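You operate a simulated robot arm through the tools that you are given. There is no shell and no other tool. Be economical: measure what you need, move in short steps, check, and stop when the job is done.

You run a simulated robot arm. Do the job below in one go: nothing can be reset, and whatever is moved stays where it is left.

Task
Take the wheel that says "W 463" from the top of table five and leave it on the top of stand five. Then put one of the label cartons from the top of table five on the top of cabinet five. Then fetch the taped carton from the top of table five and set it on the top of stand five. Then pull the left blue drawer open. Keep to this order. Set down upright: label carton.

Only the result counts: the job must be done as asked and must still hold three seconds after the hand-in. Knocking over, shifting, dropping, spilling or breaking anything else fails it.

Robot
A 7-joint arm with a vacuum gripper on a trunk, on a base that drives. Base frame: it is fixed to the floor where the robot stands at the start and does not move with it; the origin is under the middle of the robot, x ahead of it, y to its left, z up; the surface under the hand at the start is at about z = 0.86. Units: m, rad, N and s.
With the tool pointing down near the work surface it reaches from about 0.14 to 0.82 m from the robot's upright axis, wherever it stands. Its first joint turns from -2.897 to 2.897 rad. Places, roughly: label carton [0.75, 0.5, 1]; left blue drawer [0.7, 6.2, 1]; taped carton [0.75, -0.25, 1]; top of cabinet five [-0.8, -1, 0.9]; top of stand five [1.6, -1, 0.7]; wheel [0.75, 0.25, 0.75]. Payload 1.88 kg.
Tool frame: the origin (TCP) lies in the middle of the cups' lips, and z points out of the cups. The gripper has 1 cup of 0.032 m across, covering 0.032 by 0.032 m (tool x, y); the bellows give 0.014 m. With the vacuum on, a cup seals on a smooth face that it is pressed against (1 to 4 N); it does not hold porous or soft things. The pull reaches 41 N.
Orientation is told as [roll, pitch, yaw] about the base's x, y, z axes, in that order, counted from this pose: with the cups facing straight down, the tool's x points along the base's -x, its y along +y and its z along -z.

Tools
- The arm moves only by the tool arm_command. Its argument "increments" is a list of rows, each a list of 7 numbers: the shift along the base's x, y, z in m, then the turn, a rotation vector about the base's x, y, z in rad, then the vacuum: 1 switches it on, -1 off. In form: [[x, y, z, ax, ay, az, vacuum], ...]. A call has 1 to 8 rows; each row is the pose to reach, as a shift and turn from the pose commanded when the call began. Each row takes 0.2 s and may step no farther than 0.05 m and 0.15 rad from the row before; otherwise, or with a gripper value out of range, the whole call is refused. A pose out of reach is approached as far as the arm can. The call stops where the force on the tool passes 40 N (or 10 N more than at its start, if that is more) or the arm is blocked; 0.2 s more then pass. The pull builds up within a second once a cup has sealed. Time passes only in rows, and 0.2 s behind the last, so rows that repeat a pose give it time. It gives the time, the measured TCP pose, the force on the tool (base axes) and the pull of the vacuum at its end, in the units of the frame above (readings bear some noise), with the torque about the TCP (base axes, N m) and any sound that the robot's microphone picked up, and new pictures: "show" is both (left out), scene, wrist or none.
- Cameras (640 x 400 px; columns grow to the right, rows downward): "scene" is now at [-0.0325, 0.0974, 1.5322]; the picture's right is [-0.92, -0.38, 0.00], its down [-0.30, 0.74, -0.61] and it looks along [0.23, -0.56, -0.80] (base axes); focal length 214 px, centre (320, 200). "wrist" rides on the gripper at [0.082, 0.014, -0.216] in the tool frame; the picture's right is [-0.17, 0.99, 0.00], its down [-0.91, -0.15, -0.37] and it looks along [-0.37, -0.06, 0.93] (tool axes); focal length 243 px, centre (320, 200). There is no depth. A picture from a camera that has moved, and an enlarged one, comes with that camera's place and axes in the base frame and with its lens.
- raise_lower(by): slides the trunk up (or, below 0, down) by that many m; the arm and the scene camera ride with it, the base frame stays. It gives what a move gives, with no picture.
- drive_base(legs): drives the robot by 1 to 6 legs, each [ahead, left, turn to the left] in m, m and rad, along the robot's own axes; the way and the turn of a leg run together, so that a leg with both is an arc; at most 1.5 m and 3.142 rad a leg. The arm and the cameras ride along, it lands a little off, and it stops where it bumps. It gives what a move gives, and a new picture of the scene camera.
- head_to(pan, tilt): turns the head with the scene camera to pan (to the left, within 2.705 rad either way) and tilt (down, from -0.506 to 1.204), counted from straight ahead of the robot. It gives what a move gives, and a new picture of the scene camera.
- enlarge(camera, box): a new picture of the part [left, top, right, bottom] of that camera's present view, enlarged. The clock stands still meanwhile.
- close_job(): hands the job in; it is judged then, once.

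Go step by step. Nothing tells you exact positions but the pictures and the camera data: compare them with the known pose of the tool, close in by small moves and look again before you grip or let go. The budget is 165 turns and 260 pictures, counting those below and the enlarged ones. Unless the task says otherwise, let go and move clear before handing in.

The tools are called as a command line: name --pt "numbers of a row" for each row, then --argument value for the rest, lists and objects as JSON in quotes. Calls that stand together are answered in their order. arm_command: Moves the arm, as the interface text tells. Its arguments: {"type":"object","properties":{"increments":{"type":"array"},"show":{"type":"string","enum":["both","scene","wrist","none"]}},"required":["increments"]} The other tools are called the same way: raise_lower (by) slides the trunk up or down; drive_base (legs) drives the base; head_to (pan, tilt) turns the head that bears the scene camera; enlarge (camera, box) takes an enlarged picture of a part of a camera's view; close_job () hands the job in.

At the start:

```text
t: 0.0
tool_pos: [0.5561, -0.0965, 1.1334]
orientation: [-0.001, 0.001, 0.0]
ft_force: [-0.5, 0.6, 0.2]
ft_torque: [0.02, 0.02, -0.01]
pull: 0.1
trunk travel left (down, up): [-0.5, 0.09]
robot x, y, heading: [-0.002, 0.004, 0.002]
head pan, tilt: [-1.18, 0.92]
```

scene: 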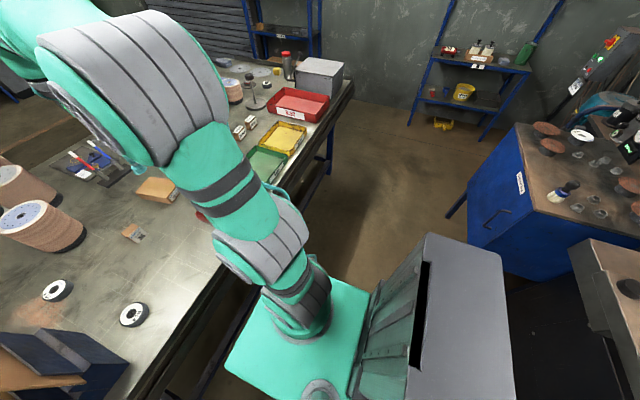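
wrist: 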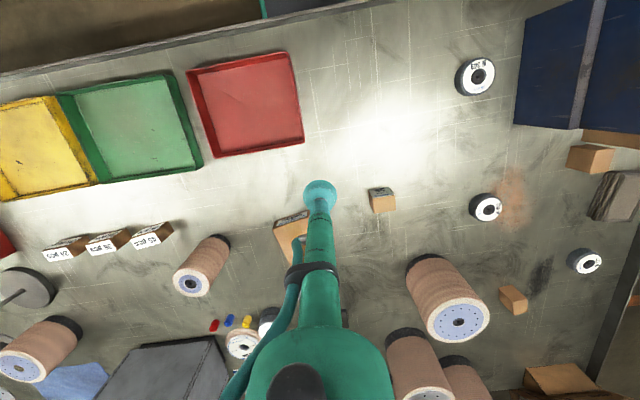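

I see a table with three small wheels on the left side, cartons and trays. I look closer to identify the labels.

enlarge --camera "wrist" --box '[440, 40, 640, 165]'

enlarge --camera "wrist" --box '[440, 165, 640, 290]'

head_to --pan 0.4 --tilt 0.7

```text
3.20 times, centred on (540, 102) of wrist
camera zoom: at [0.4745, -0.0825, 1.3482], right [0.17, 0.99, 0.0], down [0.91, -0.15, 0.37], along [0.37, -0.06, -0.93], focal length 776 px, centre (-384, 512)
```

zoom: 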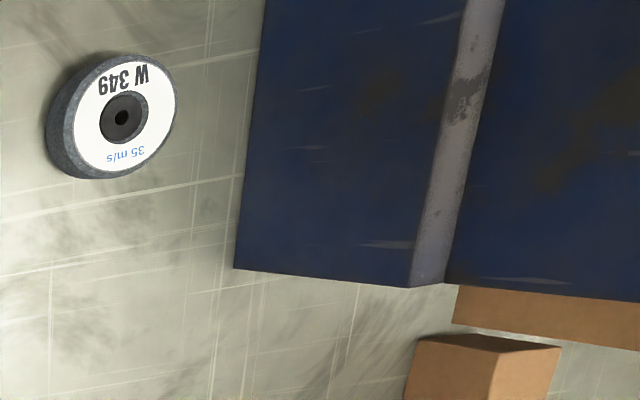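

```text
3.20 times, centred on (540, 228) of wrist
camera zoom: at [0.4745, -0.0825, 1.3482], right [0.17, 0.99, 0.0], down [0.91, -0.15, 0.37], along [0.37, -0.06, -0.93], focal length 776 px, centre (-384, 112)
```

zoom: 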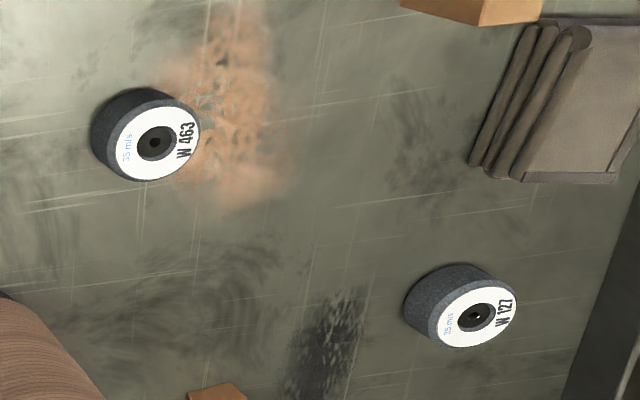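

```text
t: 1.6
tool_pos: [0.5567, -0.0963, 1.1337]
orientation: [-0.001, 0.0, 0.001]
ft_force: [-0.4, 0.1, 0.6]
ft_torque: [0.01, -0.01, -0.04]
pull: 0.0
trunk travel left (down, up): [-0.5, 0.09]
robot x, y, heading: [-0.0014, 0.0039, -0.001]
head pan, tilt: [0.4, 0.7]
camera scene: at [0.0174, 0.1991, 1.5499], right [0.39, -0.92, 0.0], down [-0.59, -0.25, -0.76], along [0.7, 0.3, -0.64], focal length 214 px, centre (320, 200)
```

scene: 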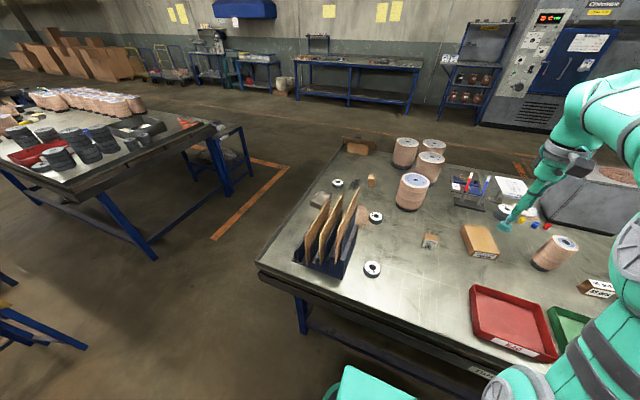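

W 463 is near (0.72, 0.22). Next I look at the cartons and the stand and cabinet.

enlarge --camera "wrist" --box '[270, 170, 430, 270]'

enlarge --camera "wrist" --box '[20, 200, 180, 300]'

enlarge --camera "scene" --box '[280, 120, 480, 280]'

enlarge --camera "wrist" --box '[480, 270, 640, 400]'

head_to --pan -0.6 --tilt 0.7

head_to --pan -2.2 --tilt 0.6

```text
4.00 times, centred on (350, 220) of wrist
camera zoom: at [0.4745, -0.0825, 1.3482], right [0.17, 0.99, 0.0], down [0.91, -0.15, 0.37], along [0.37, -0.06, -0.93], focal length 970 px, centre (200, 120)
```

zoom: 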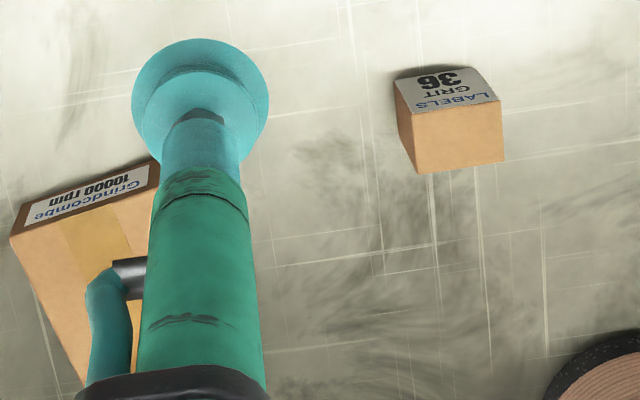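

```text
4.00 times, centred on (100, 250) of wrist
camera zoom: at [0.4745, -0.0825, 1.3482], right [0.17, 0.99, 0.0], down [0.91, -0.15, 0.37], along [0.37, -0.06, -0.93], focal length 970 px, centre (1200, 0)
```

zoom: 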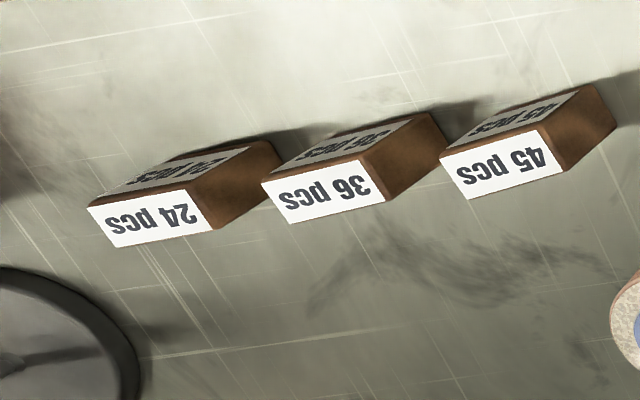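

```text
2.50 times, centred on (380, 200) of scene
camera zoom: at [0.0174, 0.1991, 1.5499], right [0.39, -0.92, 0.0], down [-0.59, -0.25, -0.76], along [0.7, 0.3, -0.64], focal length 536 px, centre (170, 200)
```

zoom: 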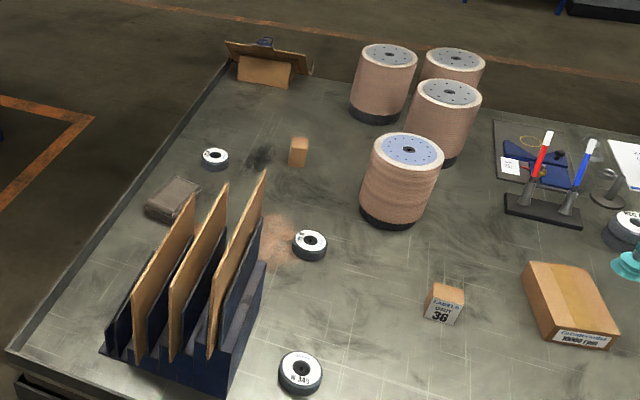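

```text
3.08 times, centred on (560, 335) of wrist
camera zoom: at [0.4745, -0.0825, 1.3482], right [0.17, 0.99, 0.0], down [0.91, -0.15, 0.37], along [0.37, -0.06, -0.93], focal length 746 px, centre (-418, -215)
```

zoom: 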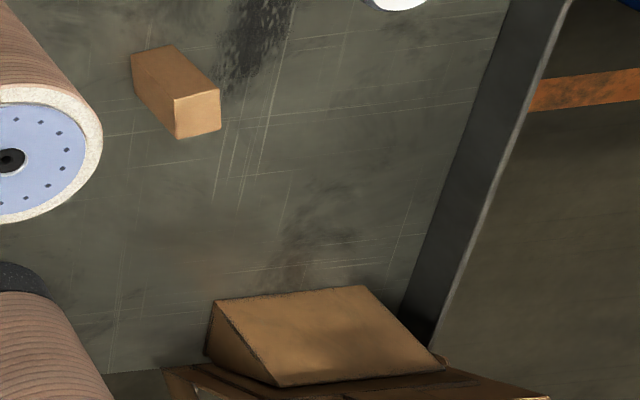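

```text
t: 2.9
tool_pos: [0.5569, -0.0966, 1.1323]
orientation: [0.0, -0.003, -0.001]
ft_force: [-0.4, -0.3, 0.4]
ft_torque: [0.04, -0.01, 0.01]
pull: 0.1
trunk travel left (down, up): [-0.5, 0.09]
robot x, y, heading: [-0.0018, 0.0006, 0.001]
head pan, tilt: [-0.6, 0.7]
camera scene: at [0.0093, 0.1182, 1.5499], right [-0.56, -0.83, 0.0], down [-0.53, 0.36, -0.76], along [0.63, -0.43, -0.64], focal length 214 px, centre (320, 200)
```

scene: 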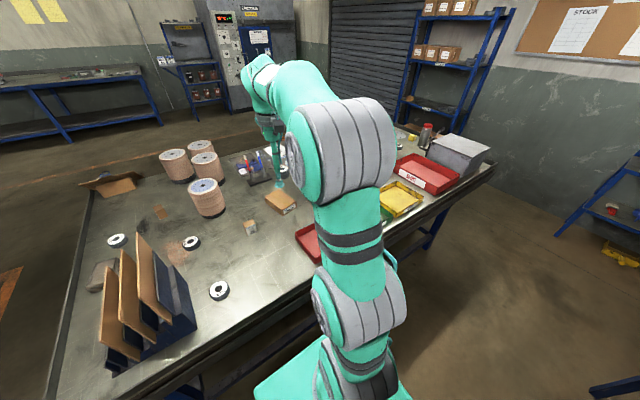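

```text
t: 4.6
tool_pos: [0.556, -0.0962, 1.133]
orientation: [0.0, 0.001, 0.0]
ft_force: [-0.8, 0.5, 0.1]
ft_torque: [-0.01, 0.03, -0.01]
pull: 0.0
trunk travel left (down, up): [-0.5, 0.09]
robot x, y, heading: [-0.0019, -0.0014, -0.002]
head pan, tilt: [-2.201, 0.6]
camera scene: at [-0.1129, 0.0947, 1.5585], right [-0.81, 0.59, 0.0], down [0.33, 0.46, -0.83], along [-0.49, -0.67, -0.56], focal length 214 px, centre (320, 200)
```

scene: 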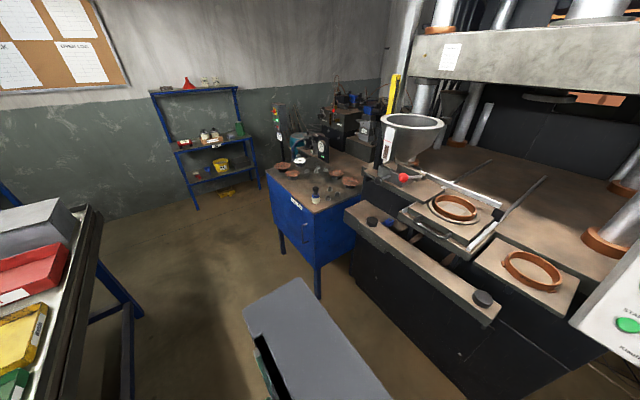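

The "LABELS GRIT 36" carton and the taped Grindcombe carton stand near the tool. Now I check the cabinet sign and look for stand five.

enlarge --camera "scene" --box '[250, 130, 400, 270]'

head_to --pan -1.0 --tilt 0.5

enlarge --camera "scene" --box '[0, 50, 240, 210]'

```text
2.86 times, centred on (325, 200) of scene
camera zoom: at [-0.1129, 0.0947, 1.5585], right [-0.81, 0.59, 0.0], down [0.33, 0.46, -0.83], along [-0.49, -0.67, -0.56], focal length 613 px, centre (306, 200)
```

zoom: 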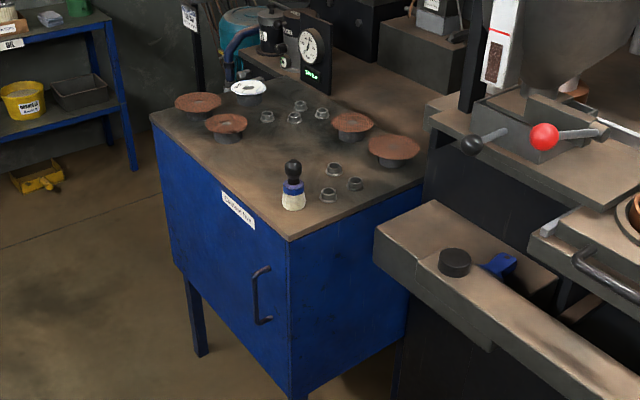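

```text
t: 6.0
tool_pos: [0.557, -0.0967, 1.1333]
orientation: [0.0, 0.0, 0.0]
ft_force: [0.0, 0.8, 0.3]
ft_torque: [0.01, 0.0, 0.04]
pull: 0.1
trunk travel left (down, up): [-0.5, 0.09]
robot x, y, heading: [0.0022, -0.0003, -0.004]
head pan, tilt: [-1.0, 0.499]
camera scene: at [-0.0118, 0.0895, 1.5676], right [-0.84, -0.54, 0.0], down [-0.26, 0.4, -0.88], along [0.47, -0.74, -0.48], focal length 214 px, centre (320, 200)
```

scene: 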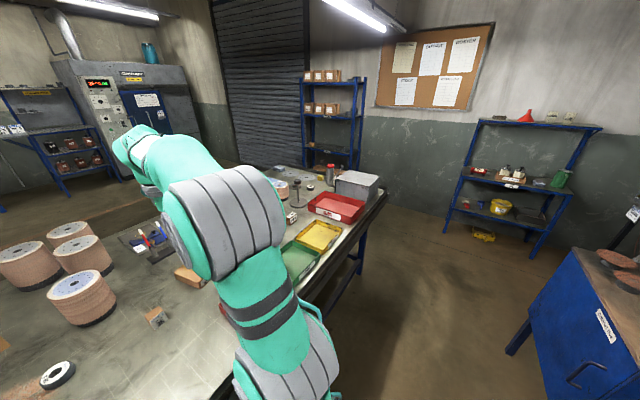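

```text
2.50 times, centred on (120, 130) of scene
camera zoom: at [-0.0118, 0.0895, 1.5676], right [-0.84, -0.54, 0.0], down [-0.26, 0.4, -0.88], along [0.47, -0.74, -0.48], focal length 536 px, centre (820, 375)
```

zoom: 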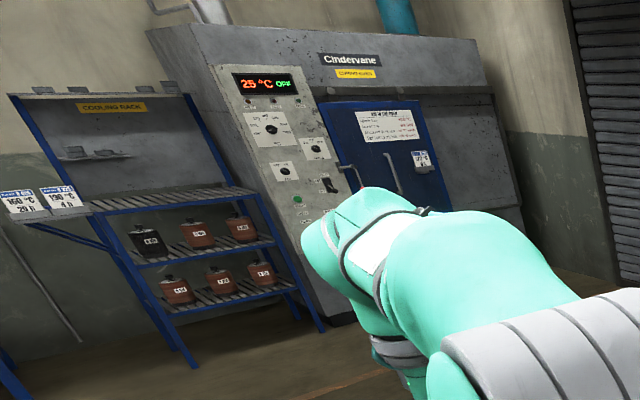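

I move over the W 463 wheel at a safe height, which should also clear the view to stand five.

arm_command --pt "0.02 0.04 0 0 0 0 -1" --pt "0.04 0.08 0 0 0 0 -1" --pt "0.06 0.12 0 0 0 0 -1" --pt "0.08 0.16 0 0 0 0 -1" --pt "0.1 0.2 0 0 0 0 -1" --pt "0.12 0.24 0 0 0 0 -1" --pt "0.14 0.28 0 0 0 0 -1" --pt "0.164 0.312 0 0 0 0 -1" --show "wrist"

head_to --pan -0.6 --tilt 0.5

```text
t: 7.8
tool_pos: [0.7159, 0.2149, 1.1185]
orientation: [-0.003, 0.014, 0.0]
ft_force: [2.6, 0.8, -2.8]
ft_torque: [-0.16, 0.42, -0.01]
pull: 0.0
out of reach, approached as far as the arm can: row 8
trunk travel left (down, up): [-0.5, 0.09]
robot x, y, heading: [-0.0009, -0.0052, -0.002]
head pan, tilt: [-1.0, 0.499]
camera wrist: at [0.6369, 0.2301, 1.3351], right [0.17, 0.99, -0.01], down [0.92, -0.15, 0.36], along [0.36, -0.07, -0.93], focal length 243 px, centre (320, 200)
```

wrist: 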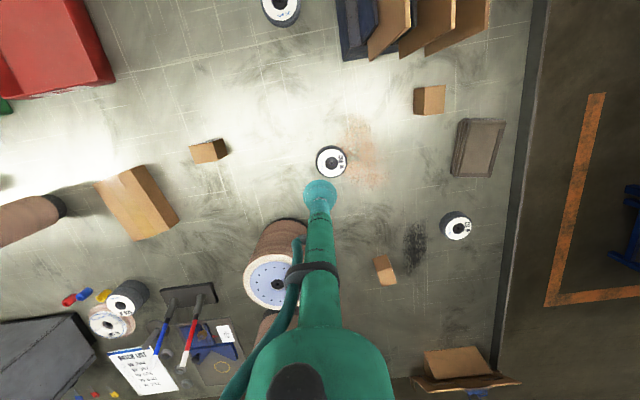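

```text
t: 8.7
tool_pos: [0.7122, 0.2124, 1.1309]
orientation: [0.002, -0.007, 0.001]
ft_force: [-0.1, -0.2, 0.1]
ft_torque: [-0.01, 0.0, -0.02]
pull: 0.1
trunk travel left (down, up): [-0.5, 0.09]
robot x, y, heading: [-0.0, 0.0014, 0.001]
head pan, tilt: [-0.6, 0.499]
camera scene: at [0.0141, 0.1147, 1.5676], right [-0.57, -0.82, 0.0], down [-0.39, 0.27, -0.88], along [0.72, -0.5, -0.48], focal length 214 px, centre (320, 200)
```

scene: 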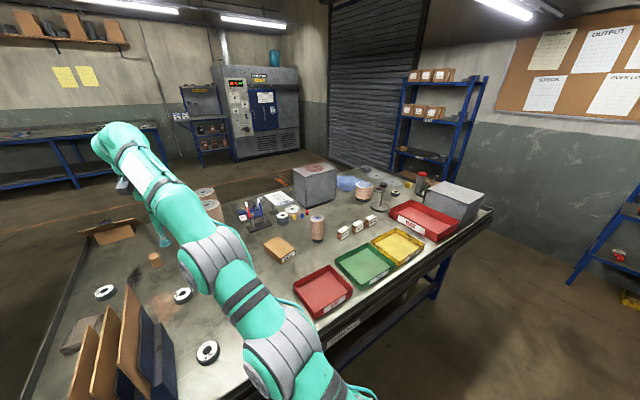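

A grey block sits at about the place told for stand five. I enlarge to check it.

enlarge --camera "scene" --box '[230, 130, 390, 230]'

enlarge --camera "scene" --box '[360, 130, 520, 230]'

enlarge --camera "wrist" --box '[290, 130, 370, 180]'

```text
4.00 times, centred on (310, 180) of scene
camera zoom: at [0.0141, 0.1147, 1.5676], right [-0.57, -0.82, 0.0], down [-0.39, 0.27, -0.88], along [0.72, -0.5, -0.48], focal length 858 px, centre (360, 280)
```

zoom: 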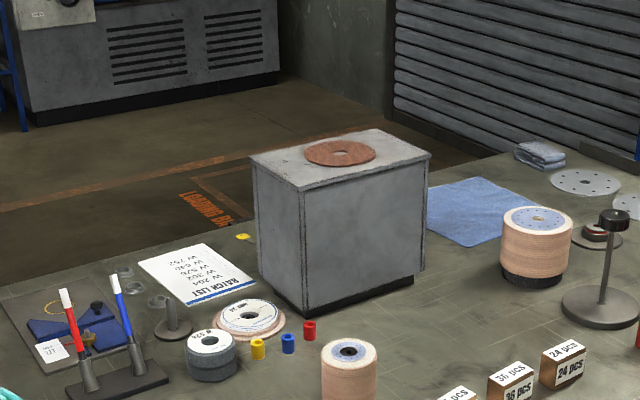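

```text
4.00 times, centred on (440, 180) of scene
camera zoom: at [0.0141, 0.1147, 1.5676], right [-0.57, -0.82, 0.0], down [-0.39, 0.27, -0.88], along [0.72, -0.5, -0.48], focal length 858 px, centre (-160, 280)
```

zoom: 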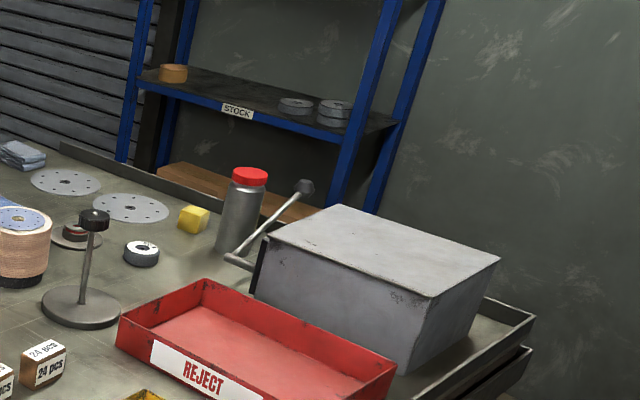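

```text
8.00 times, centred on (330, 155) of wrist
camera zoom: at [0.6298, 0.227, 1.3459], right [0.17, 0.99, 0.0], down [0.91, -0.15, 0.38], along [0.37, -0.06, -0.93], focal length 1941 px, centre (240, 560)
```

zoom: 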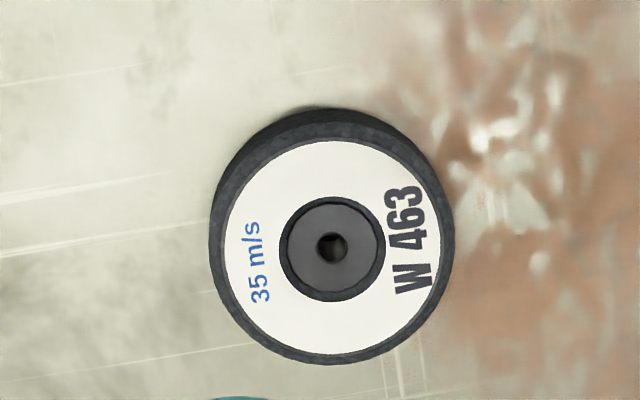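

Stand five must be hidden behind the grey block; I'll look for it later. First I lower toward the W 463 wheel (hub about (0.738, 0.232, 0.885)).

arm_command --pt "0.0 0.0 -0.045 0 0 0 -1" --pt "0.0 0.0 -0.09 0 0 0 -1" --pt "0.01 0.01 -0.13 0 0 0 -1" --pt "0.02 0.018 -0.17 0 0 0 -1" --pt "0.02 0.018 -0.17 0 0 0 -1" --show "wrist"

enlarge --camera "wrist" --box '[260, 140, 380, 215]'

```text
t: 9.9
tool_pos: [0.7348, 0.2355, 0.9585]
orientation: [-0.001, 0.0, -0.001]
ft_force: [0.6, -0.1, -0.1]
ft_torque: [0.02, -0.04, 0.04]
pull: 0.0
trunk travel left (down, up): [-0.5, 0.09]
robot x, y, heading: [0.0009, 0.0017, -0.0]
head pan, tilt: [-0.6, 0.499]
camera wrist: at [0.6521, 0.2496, 1.1742], right [0.17, 0.99, 0.0], down [0.91, -0.15, 0.37], along [0.37, -0.06, -0.93], focal length 243 px, centre (320, 200)
```

wrist: 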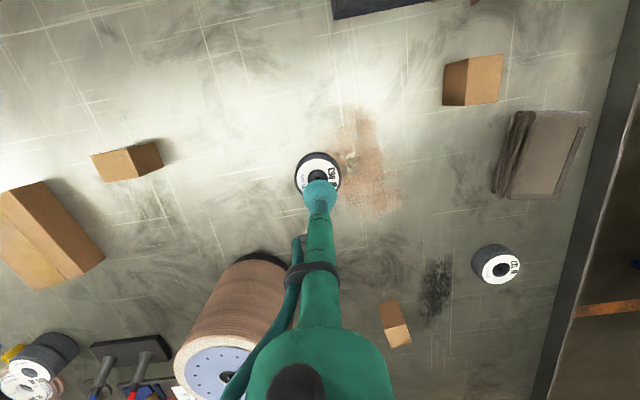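

```text
5.33 times, centred on (320, 178) of wrist
camera zoom: at [0.6521, 0.2496, 1.1742], right [0.17, 0.99, 0.0], down [0.91, -0.15, 0.37], along [0.37, -0.06, -0.93], focal length 1294 px, centre (320, 320)
```

zoom: 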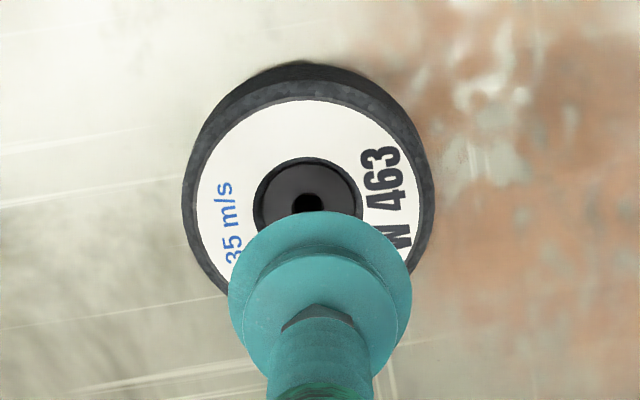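

The hub lies at about (0.7395, 0.232); I shift slightly and lower toward it.

arm_command --pt "0.0045 -0.0035 -0.03 0 0 0 -1" --pt "0.0045 -0.0035 -0.055 0 0 0 -1" --pt "0.0045 -0.0035 -0.055 0 0 0 -1" --show "none"

enlarge --camera "wrist" --box '[260, 140, 380, 215]'

```text
t: 10.7
tool_pos: [0.7405, 0.23, 0.9045]
orientation: [-0.002, 0.0, 0.0]
ft_force: [-0.2, 0.3, 1.1]
ft_torque: [-0.03, 0.0, -0.01]
pull: 0.0
trunk travel left (down, up): [-0.5, 0.09]
robot x, y, heading: [-0.0012, -0.0, -0.001]
head pan, tilt: [-0.6, 0.499]
```

```text
5.33 times, centred on (320, 178) of wrist
camera zoom: at [0.658, 0.2436, 1.1196], right [0.17, 0.99, 0.0], down [0.91, -0.15, 0.37], along [0.37, -0.06, -0.93], focal length 1294 px, centre (320, 320)
```

zoom: 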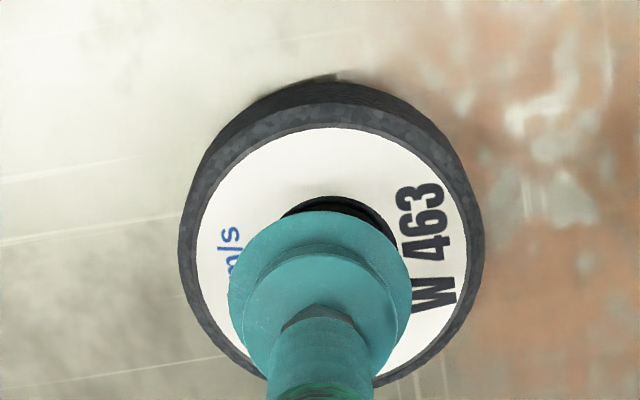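

Well centred. I lower gently with the vacuum on.

arm_command --pt "-0.001 0.0015 -0.008 0 0 0 1" --pt "-0.001 0.0015 -0.015 0 0 0 1" --pt "-0.001 0.0015 -0.019 0 0 0 1" --pt "-0.001 0.0015 -0.019 0 0 0 1" --show "none"

```text
t: 11.7
tool_pos: [0.7391, 0.2315, 0.8856]
orientation: [-0.001, -0.001, -0.001]
ft_force: [0.3, 0.0, 1.0]
ft_torque: [0.05, 0.02, -0.01]
pull: 40.7
trunk travel left (down, up): [-0.5, 0.09]
robot x, y, heading: [-0.0004, 0.0005, 0.0]
head pan, tilt: [-0.6, 0.499]
```

The wheel is held with full pull. I lift it and draw it back toward the robot.

arm_command --pt "0 0 0.04 0 0 0 1" --pt "0 0 0.09 0 0 0 1" --pt "0 0 0.13 0 0 0 1" --pt "-0.03 -0.02 0.165 0 0 0 1" --pt "-0.07 -0.04 0.18 0 0 0 1" --pt "-0.11 -0.06 0.2 0 0 0 1" --pt "-0.15 -0.08 0.22 0 0 0 1" --pt "-0.19 -0.1 0.24 0 0 0 1" --show "wrist"

head_to --pan -1.2 --tilt 1.0

head_to --pan 0.9 --tilt 0.8

```text
refused: row 4 steps farther than a row can; nothing moved
```

```text
t: 12.7
tool_pos: [0.7393, 0.2308, 0.8862]
orientation: [-0.001, 0.001, 0.001]
ft_force: [0.1, -0.4, 1.0]
ft_torque: [0.01, 0.0, 0.04]
pull: 40.5
trunk travel left (down, up): [-0.5, 0.09]
robot x, y, heading: [0.0009, -0.0004, -0.0]
head pan, tilt: [-1.201, 1.0]
camera scene: at [-0.0357, 0.1012, 1.5266], right [-0.93, -0.36, 0.0], down [-0.3, 0.78, -0.54], along [0.2, -0.5, -0.84], focal length 214 px, centre (320, 200)
```

scene: 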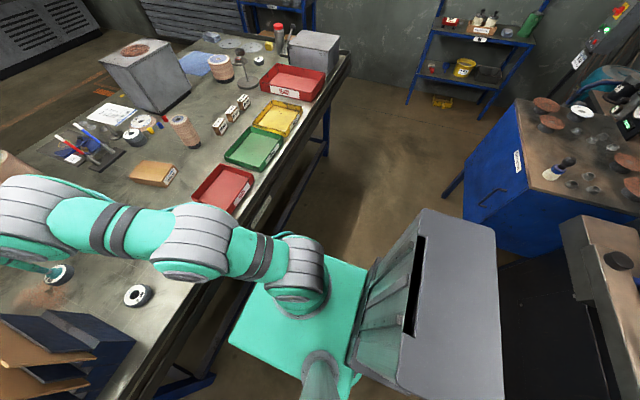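

```text
t: 14.7
tool_pos: [0.7383, 0.231, 0.8853]
orientation: [0.0, 0.0, -0.001]
ft_force: [0.6, -0.4, 0.0]
ft_torque: [-0.02, -0.02, 0.02]
pull: 40.8
trunk travel left (down, up): [-0.5, 0.09]
robot x, y, heading: [0.0011, -0.0003, -0.0]
head pan, tilt: [0.901, 0.799]
camera scene: at [-0.0108, 0.2294, 1.5416], right [0.78, -0.62, 0.0], down [-0.45, -0.56, -0.7], along [0.43, 0.55, -0.72], focal length 214 px, centre (320, 200)
```

scene: 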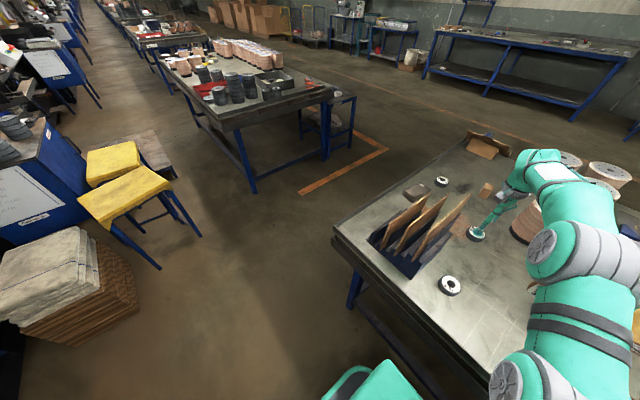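

The neighbouring station shows a lower blue stand behind its table, so stand five is likely behind mine. I lift the wheel and retract before driving round.

arm_command --pt "0 0 0.04 0 0 0 1" --pt "0 0 0.085 0 0 0 1" --pt "0 0 0.13 0 0 0 1" --pt "-0.03 -0.02 0.155 0 0 0 1" --pt "-0.07 -0.035 0.175 0 0 0 1" --pt "-0.11 -0.05 0.19 0 0 0 1" --pt "-0.15 -0.065 0.205 0 0 0 1" --pt "-0.19 -0.08 0.22 0 0 0 1" --show "wrist"

head_to --pan 2.6 --tilt 0.7

```text
t: 16.5
tool_pos: [0.5466, 0.1484, 1.1057]
orientation: [0.001, 0.0, 0.0]
ft_force: [1.4, 0.2, -0.6]
ft_torque: [-0.01, 0.0, 0.02]
pull: 40.8
trunk travel left (down, up): [-0.5, 0.09]
robot x, y, heading: [0.0004, -0.0006, -0.004]
head pan, tilt: [0.901, 0.799]
camera wrist: at [0.4644, 0.1624, 1.321], right [0.17, 0.99, 0.0], down [0.91, -0.15, 0.37], along [0.37, -0.06, -0.93], focal length 243 px, centre (320, 200)
```

wrist: 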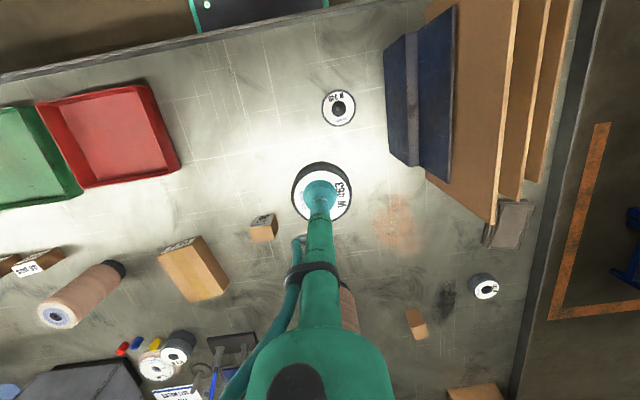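

```text
t: 18.2
tool_pos: [0.5468, 0.1479, 1.105]
orientation: [0.0, -0.001, 0.001]
ft_force: [0.0, -0.6, -1.2]
ft_torque: [0.03, -0.01, 0.01]
pull: 40.8
trunk travel left (down, up): [-0.5, 0.09]
robot x, y, heading: [-0.0047, 0.0023, 0.0]
head pan, tilt: [2.601, 0.7]
camera scene: at [-0.1337, 0.21, 1.5499], right [0.52, 0.86, 0.0], down [0.55, -0.33, -0.76], along [-0.66, 0.39, -0.64], focal length 214 px, centre (320, 200)
```

scene: 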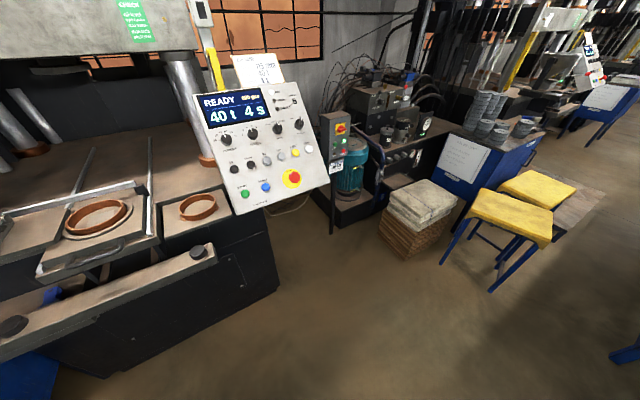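

Table five spans roughly x 0.34 to 1.41 and y -1.4 to 0.6. I retract the arm, then drive round its left end to the far side.

arm_command --pt "-0.03 -0.02 0.02 0 0 0 1" --pt "-0.065 -0.045 0.04 0 0 0 1" --pt "-0.1 -0.07 0.06 0 0 0 1" --pt "-0.135 -0.1 0.08 0 0 0 1" --pt "-0.17 -0.125 0.09 0 0 0 1" --pt "-0.19 -0.148 0.1 0 0 0 1" --show "none"

head_to --pan 0.8 --tilt 0.6

drive_base --legs '[[-0.12, 0, 0], [0, 1.1, 0]]'

```text
refused: row 4 steps farther than a row can; nothing moved
```

```text
t: 20.0
tool_pos: [0.5473, 0.1483, 1.1046]
orientation: [0.001, -0.001, 0.0]
ft_force: [0.9, 0.3, -1.9]
ft_torque: [0.0, 0.04, -0.01]
pull: 40.2
trunk travel left (down, up): [-0.5, 0.09]
robot x, y, heading: [-0.0, 0.001, -0.0]
head pan, tilt: [0.799, 0.6]
camera scene: at [0.0007, 0.2296, 1.5585], right [0.72, -0.7, 0.0], down [-0.39, -0.41, -0.83], along [0.57, 0.59, -0.56], focal length 214 px, centre (320, 200)
```

scene: 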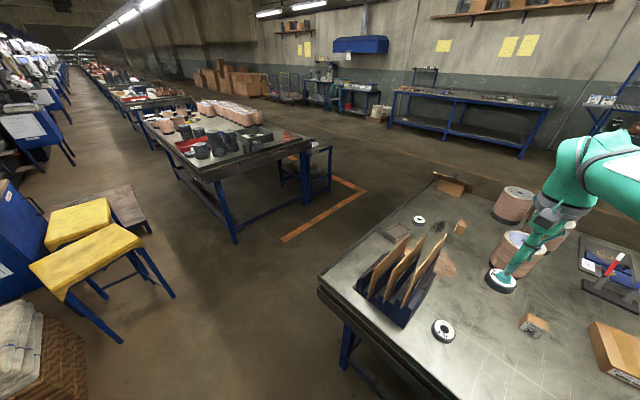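

```text
t: 22.8
tool_pos: [0.4323, 0.3, 1.1077]
orientation: [-0.022, -0.007, -0.009]
ft_force: [-6.1, -10.5, 4.1]
ft_torque: [0.01, -0.05, 0.11]
pull: 41.0
trunk travel left (down, up): [-0.5, 0.09]
robot x, y, heading: [-0.1176, 0.164, -0.006]
head pan, tilt: [0.799, 0.6]
stopped in leg 2: the force on the tool passed its limit at 85 N (the readings are from after the stop); the commanded pose is now the measured one
camera scene: at [-0.1171, 0.3957, 1.5586], right [0.71, -0.7, 0.0], down [-0.39, -0.4, -0.83], along [0.58, 0.59, -0.56], focal length 214 px, centre (320, 200)
```

scene: 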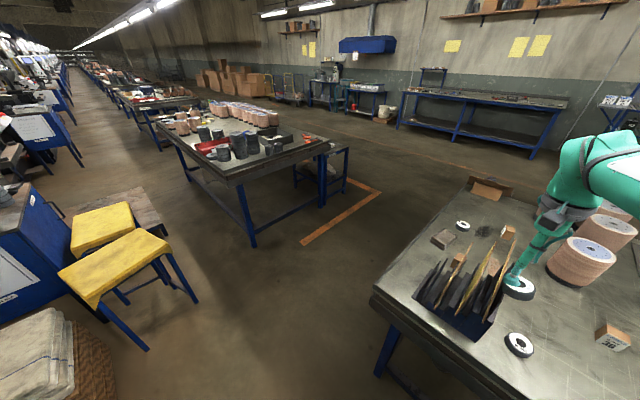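

The refused arm move was followed by my drive, and the wheel bumped the folder stand. I back off to the right and inspect.

drive_base --legs '[[0, -0.1, 0]]'

enlarge --camera "scene" --box '[340, 180, 580, 380]'

enlarge --camera "wrist" --box '[240, 0, 640, 250]'

```text
t: 23.9
tool_pos: [0.4315, 0.2046, 1.1058]
orientation: [-0.022, -0.006, -0.005]
ft_force: [-0.5, 0.0, -2.3]
ft_torque: [-0.1, 0.03, -0.01]
pull: 40.9
trunk travel left (down, up): [-0.5, 0.09]
robot x, y, heading: [-0.1179, 0.0687, 0.0]
head pan, tilt: [0.799, 0.6]
camera scene: at [-0.1167, 0.2955, 1.5585], right [0.72, -0.7, 0.0], down [-0.39, -0.4, -0.83], along [0.58, 0.59, -0.56], focal length 214 px, centre (320, 200)
```

scene: 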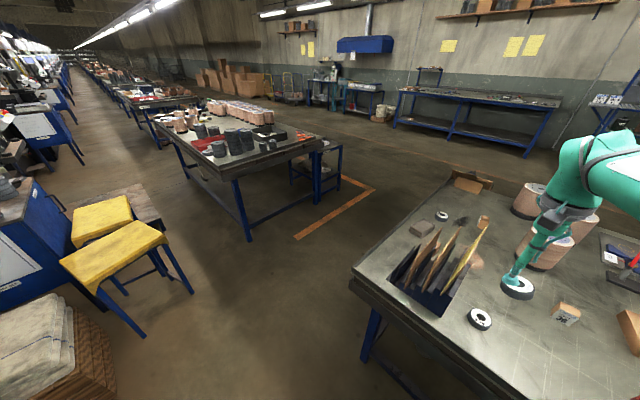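

```text
2.00 times, centred on (460, 280) of scene
camera zoom: at [-0.1167, 0.2955, 1.5585], right [0.72, -0.7, 0.0], down [-0.39, -0.4, -0.83], along [0.58, 0.59, -0.56], focal length 429 px, centre (40, 40)
```

zoom: 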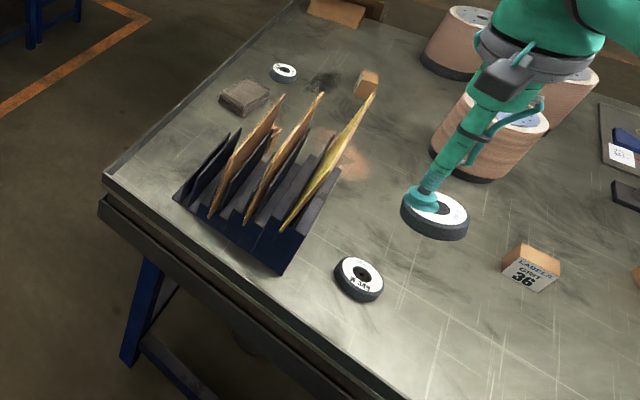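

```text
1.60 times, centred on (440, 125) of wrist
camera zoom: at [0.3486, 0.2228, 1.3209], right [0.17, 0.99, -0.02], down [0.91, -0.15, 0.38], along [0.38, -0.08, -0.92], focal length 388 px, centre (128, 320)
```

zoom: 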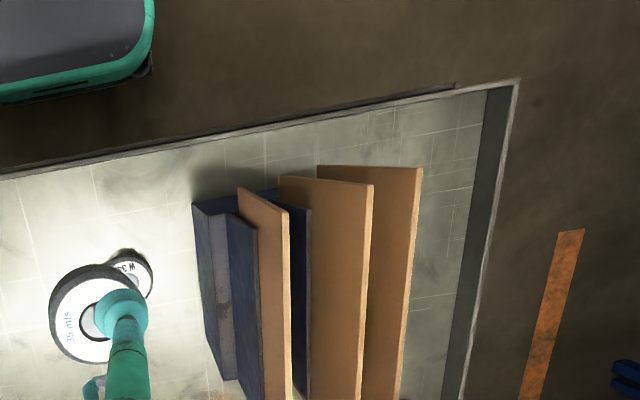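

The folder stand's corners are where they were before. I check how the wheel sits on the cup.

enlarge --camera "wrist" --box '[240, 140, 400, 240]'

arm_command --pt "-0.02 -0.02 0.02 0.0 0 0 1" --pt "-0.04 -0.045 0.04 0 0 0 1" --pt "-0.06 -0.07 0.06 0 0 0 1" --pt "-0.08 -0.1 0.08 0 0 0 1" --pt "-0.1 -0.13 0.09 0 0 0 1" --show "wrist"

```text
4.00 times, centred on (320, 190) of wrist
camera zoom: at [0.3486, 0.2228, 1.3209], right [0.17, 0.99, -0.02], down [0.91, -0.15, 0.38], along [0.38, -0.08, -0.92], focal length 970 px, centre (320, 240)
```

zoom: 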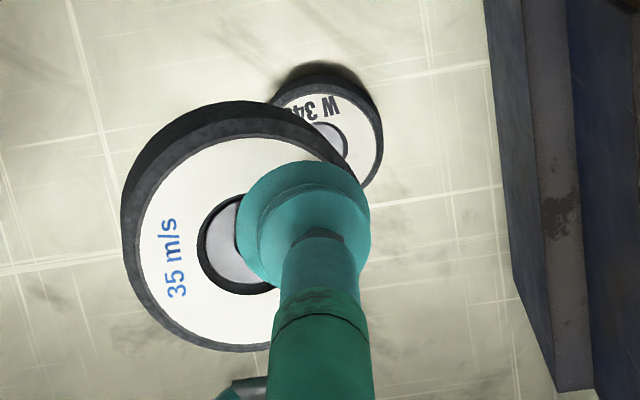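

```text
t: 25.1
tool_pos: [0.3307, 0.0748, 1.1953]
orientation: [-0.021, -0.006, -0.007]
ft_force: [-1.0, -0.2, -1.9]
ft_torque: [-0.09, 0.01, 0.03]
pull: 41.0
trunk travel left (down, up): [-0.5, 0.09]
robot x, y, heading: [-0.1171, 0.0674, 0.001]
head pan, tilt: [0.799, 0.6]
camera wrist: at [0.2481, 0.0935, 1.4093], right [0.17, 0.99, -0.02], down [0.91, -0.15, 0.38], along [0.38, -0.08, -0.92], focal length 243 px, centre (320, 200)
```

wrist: 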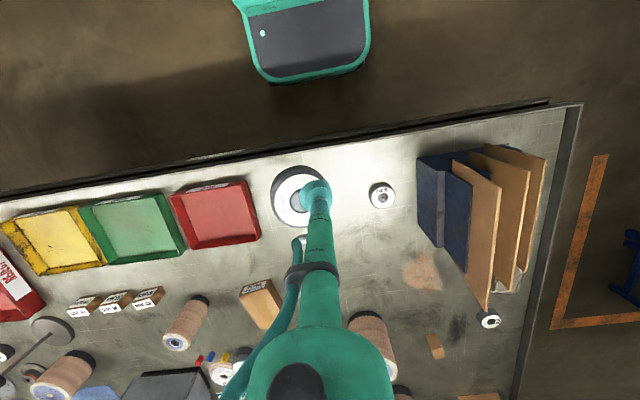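

The wheel slid about 2 cm on the cup but is firmly held. I retract a little further before moving the base.

arm_command --pt "-0.04 0 0.02 0.0 0 0 1" --pt "-0.08 0 0.04 0 0 0 1" --pt "-0.1 0 0.05 0 0 0 1" --show "none"

```text
t: 25.9
tool_pos: [0.229, 0.0731, 1.2475]
orientation: [-0.022, -0.007, -0.005]
ft_force: [-0.3, 0.1, -1.5]
ft_torque: [-0.13, -0.03, 0.0]
pull: 40.6
trunk travel left (down, up): [-0.5, 0.09]
robot x, y, heading: [-0.1136, 0.0653, -0.001]
head pan, tilt: [0.799, 0.6]
```

The hand is now well behind the table edge; I drive left past the table's end.

drive_base --legs '[[0, 0.5, 0], [0, 0.55, 0]]'

```text
t: 31.8
tool_pos: [0.2185, 1.1601, 1.2467]
orientation: [-0.023, -0.006, 0.021]
ft_force: [0.7, -0.1, -1.7]
ft_torque: [-0.12, 0.04, -0.02]
pull: 40.4
trunk travel left (down, up): [-0.5, 0.09]
robot x, y, heading: [-0.1297, 1.1449, 0.027]
head pan, tilt: [0.799, 0.6]
camera scene: at [-0.1336, 1.3735, 1.5585], right [0.73, -0.68, 0.0], down [-0.38, -0.41, -0.83], along [0.56, 0.6, -0.56], focal length 214 px, centre (320, 200)
```

scene: 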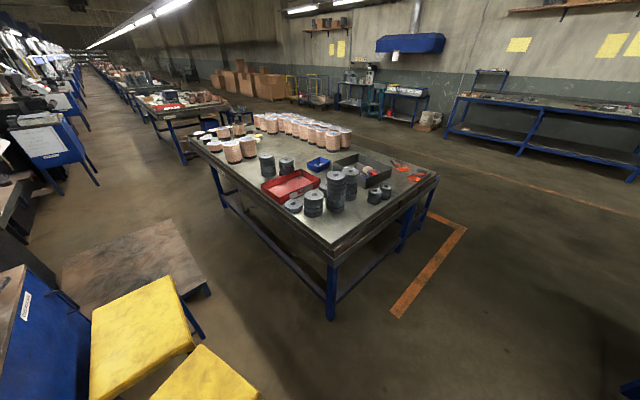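

Corridor is clear. I drive along it past the table and then turn toward -y.

drive_base --legs '[[0, 0, -0.027], [1.45, 0, 0], [0.42, 0, 0]]'

head_to --pan -1.3 --tilt 0.6

```text
t: 41.6
tool_pos: [2.1029, 1.2039, 1.2469]
orientation: [-0.021, -0.008, 0.036]
ft_force: [0.2, -0.1, -1.2]
ft_torque: [-0.12, -0.01, 0.02]
pull: 40.5
trunk travel left (down, up): [-0.5, 0.09]
robot x, y, heading: [1.7544, 1.1837, 0.034]
head pan, tilt: [0.799, 0.6]
camera scene: at [1.7472, 1.4119, 1.5585], right [0.74, -0.67, 0.0], down [-0.38, -0.42, -0.83], along [0.55, 0.61, -0.56], focal length 214 px, centre (320, 200)
```

scene: 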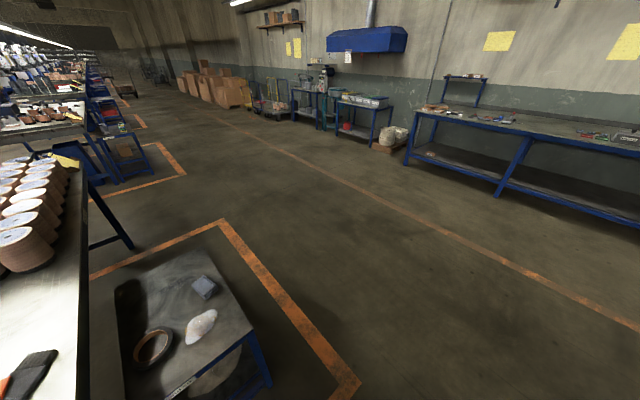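

```text
t: 43.6
tool_pos: [2.1021, 1.2041, 1.2466]
orientation: [-0.021, -0.007, 0.036]
ft_force: [0.7, 0.5, -2.5]
ft_torque: [-0.11, 0.02, -0.02]
pull: 40.9
trunk travel left (down, up): [-0.5, 0.09]
robot x, y, heading: [1.7589, 1.1848, 0.043]
head pan, tilt: [-1.3, 0.6]
camera scene: at [1.7149, 1.262, 1.5585], right [-0.95, -0.31, 0.0], down [-0.17, 0.54, -0.83], along [0.25, -0.79, -0.56], focal length 214 px, centre (320, 200)
```

scene: 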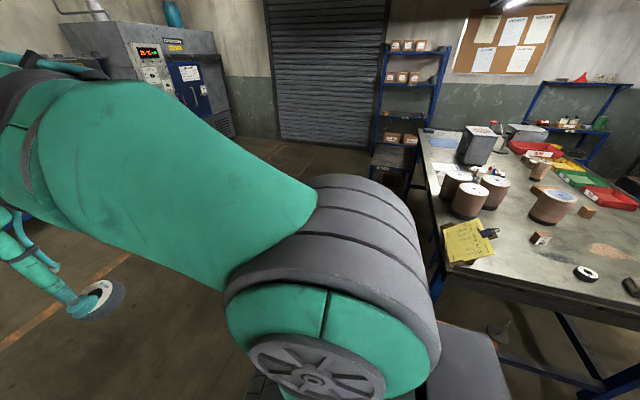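

Something dark stands beyond the table corner. I move clear, turn to face -y and look again.

drive_base --legs '[[0.15, -0.12, 0], [0, 0, -1.61]]'

head_to --pan 0.1 --tilt 0.5

```text
t: 49.1
tool_pos: [1.9149, 0.7214, 1.2465]
orientation: [-0.021, -0.007, -1.602]
ft_force: [0.9, 0.4, -1.6]
ft_torque: [-0.01, 0.11, 0.0]
pull: 40.7
trunk travel left (down, up): [-0.5, 0.09]
robot x, y, heading: [1.9158, 1.0708, -1.592]
head pan, tilt: [-1.3, 0.6]
camera scene: at [1.9949, 1.1064, 1.5585], right [-0.24, 0.97, 0.0], down [0.55, 0.14, -0.83], along [-0.8, -0.2, -0.56], focal length 214 px, centre (320, 200)
```

scene: 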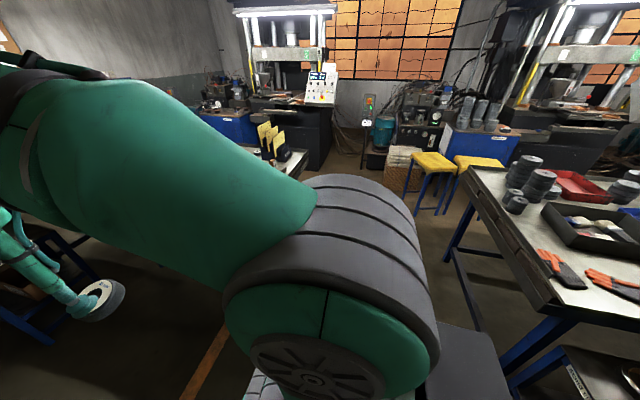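

```text
t: 50.7
tool_pos: [1.9151, 0.7217, 1.2468]
orientation: [-0.022, -0.007, -1.604]
ft_force: [0.1, 0.2, -1.1]
ft_torque: [-0.01, 0.13, -0.03]
pull: 40.9
trunk travel left (down, up): [-0.5, 0.09]
robot x, y, heading: [1.9138, 1.0682, -1.592]
head pan, tilt: [0.099, 0.499]
camera scene: at [2.0872, 1.0371, 1.5676], right [-1.0, -0.07, 0.0], down [-0.03, 0.48, -0.88], along [0.06, -0.88, -0.48], focal length 214 px, centre (320, 200)
```

scene: 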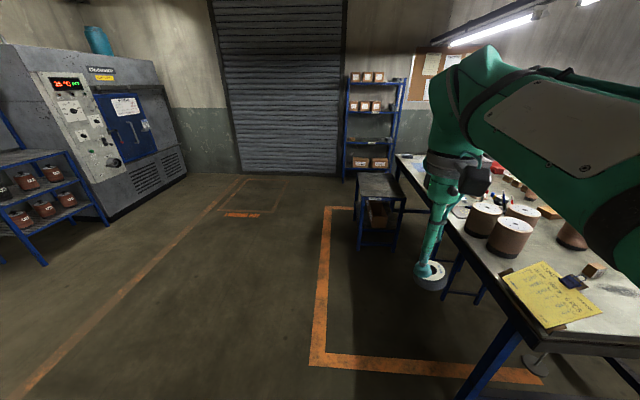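

The low blue stand sits beside the table's far edge; I enlarge it.

enlarge --camera "scene" --box '[320, 140, 480, 260]'

```text
3.33 times, centred on (400, 200) of scene
camera zoom: at [2.0872, 1.0371, 1.5676], right [-1.0, -0.07, 0.0], down [-0.03, 0.48, -0.88], along [0.06, -0.88, -0.48], focal length 715 px, centre (53, 200)
```

zoom: 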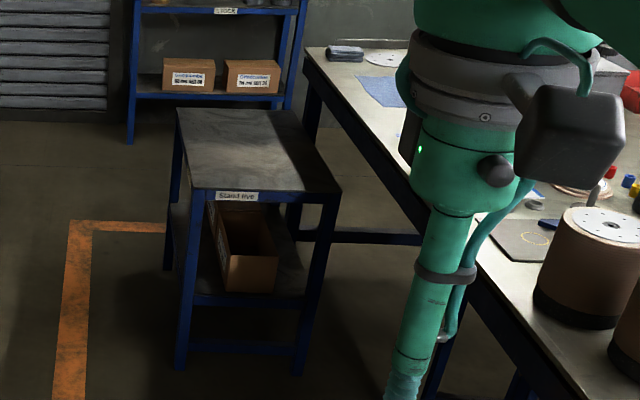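

It is stand five: top about x 1.46–1.83, y -1.22 to -0.64, empty. I drive up to it.

drive_base --legs '[[0, 0, 0.02], [0.7, -0.1, 0], [0.5, 0, 0]]'

head_to --pan 0.3 --tilt 0.9

```text
t: 57.5
tool_pos: [1.8426, -0.4872, 1.2463]
orientation: [-0.02, -0.008, -1.553]
ft_force: [-0.6, -0.2, -1.2]
ft_torque: [0.0, 0.12, -0.01]
pull: 40.4
trunk travel left (down, up): [-0.5, 0.09]
robot x, y, heading: [1.8304, -0.1379, -1.548]
head pan, tilt: [0.099, 0.499]
camera scene: at [2.0004, -0.1644, 1.5676], right [-0.99, -0.12, 0.0], down [-0.06, 0.48, -0.88], along [0.11, -0.87, -0.48], focal length 214 px, centre (320, 200)
```

scene: 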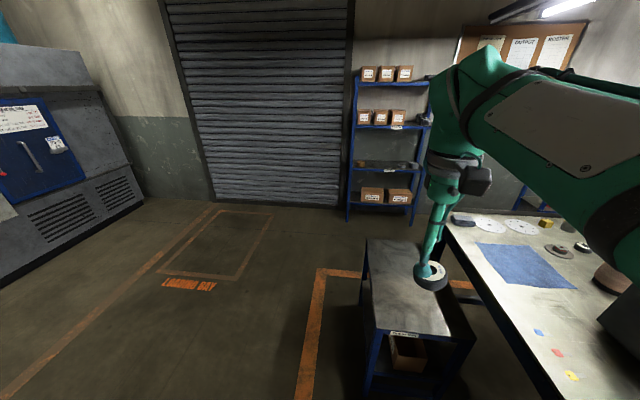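

```text
t: 58.3
tool_pos: [1.8433, -0.4875, 1.2473]
orientation: [-0.02, -0.007, -1.553]
ft_force: [-0.9, -0.1, -1.2]
ft_torque: [0.0, 0.1, -0.01]
pull: 40.8
trunk travel left (down, up): [-0.5, 0.09]
robot x, y, heading: [1.827, -0.1434, -1.548]
head pan, tilt: [0.3, 0.901]
camera scene: at [2.0133, -0.1457, 1.5338], right [-0.95, -0.32, 0.0], down [-0.25, 0.74, -0.62], along [0.2, -0.59, -0.78], focal length 214 px, centre (320, 200)
```

scene: 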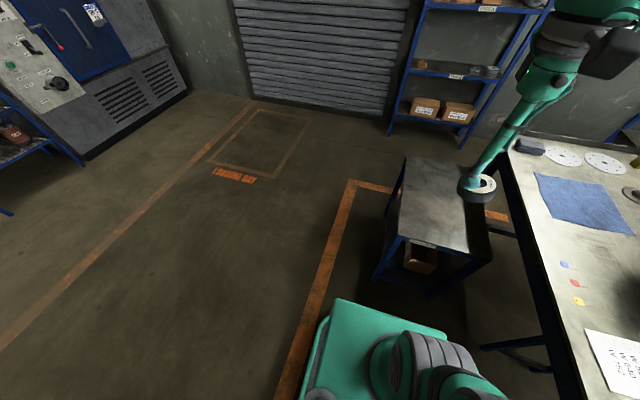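

Stand top is at about x 1.46–1.84, y -1.24 to -0.69. I move the wheel over a spot near (1.6, -0.82).

arm_command --pt "-0.022 -0.03 -0.02 0 0 0 1" --pt "-0.044 -0.06 -0.04 0 0 0 1" --pt "-0.066 -0.09 -0.06 0 0 0 1" --pt "-0.088 -0.12 -0.08 0 0 0 1" --pt "-0.11 -0.15 -0.1 0 0 0 1" --pt "-0.132 -0.18 -0.12 0 0 0 1" --pt "-0.154 -0.21 -0.14 0 0 0 1" --pt "-0.176 -0.24 -0.16 0 0 0 1" --show "none"

raise_lower --by -0.15

arm_command --pt "-0.02 -0.03 -0.01 0.01 0.01 0 1" --pt "-0.04 -0.06 -0.02 0.01 0.01 0 1" --pt "-0.065 -0.09 -0.03 0.02 0.01 0 1" --show "both"

```text
t: 60.1
tool_pos: [1.6664, -0.7285, 1.0848]
orientation: [-0.018, -0.008, -1.554]
ft_force: [0.4, 0.1, -1.0]
ft_torque: [0.03, 0.14, 0.0]
pull: 40.1
trunk travel left (down, up): [-0.5, 0.09]
robot x, y, heading: [1.8277, -0.1382, -1.55]
head pan, tilt: [0.3, 0.901]
```

```text
t: 61.9
tool_pos: [1.6651, -0.7276, 0.9354]
orientation: [-0.022, -0.006, -1.555]
ft_force: [0.0, 0.2, -1.4]
ft_torque: [0.01, 0.11, -0.01]
pull: 40.1
trunk travel left (down, up): [-0.35, 0.24]
robot x, y, heading: [1.8289, -0.1388, -1.548]
head pan, tilt: [0.3, 0.901]
```

```text
t: 62.7
tool_pos: [1.6008, -0.8161, 0.906]
orientation: [-0.03, 0.012, -1.553]
ft_force: [0.0, 0.2, -1.2]
ft_torque: [-0.05, 0.1, -0.03]
pull: 40.9
trunk travel left (down, up): [-0.35, 0.24]
robot x, y, heading: [1.8283, -0.1424, -1.55]
head pan, tilt: [0.3, 0.901]
camera scene: at [2.0135, -0.1455, 1.3837], right [-0.95, -0.32, 0.0], down [-0.25, 0.74, -0.62], along [0.2, -0.59, -0.78], focal length 214 px, centre (320, 200)
camera wrist: at [1.6199, -0.7356, 1.1213], right [0.99, -0.15, -0.03], down [-0.13, -0.92, 0.37], along [-0.08, -0.36, -0.93], focal length 243 px, centre (320, 200)
```

scene: 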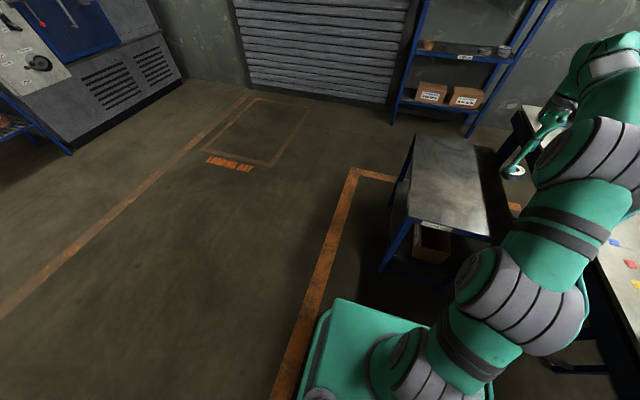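
wrist: 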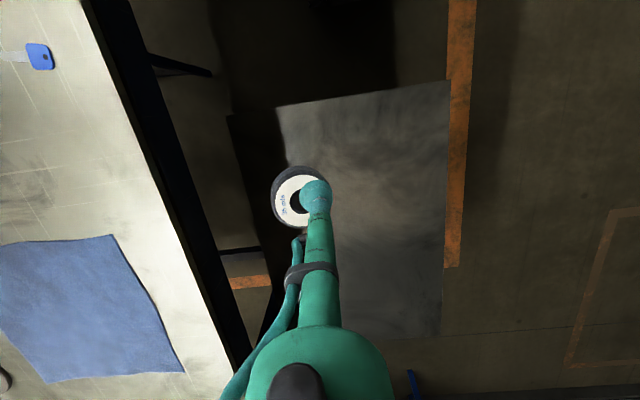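

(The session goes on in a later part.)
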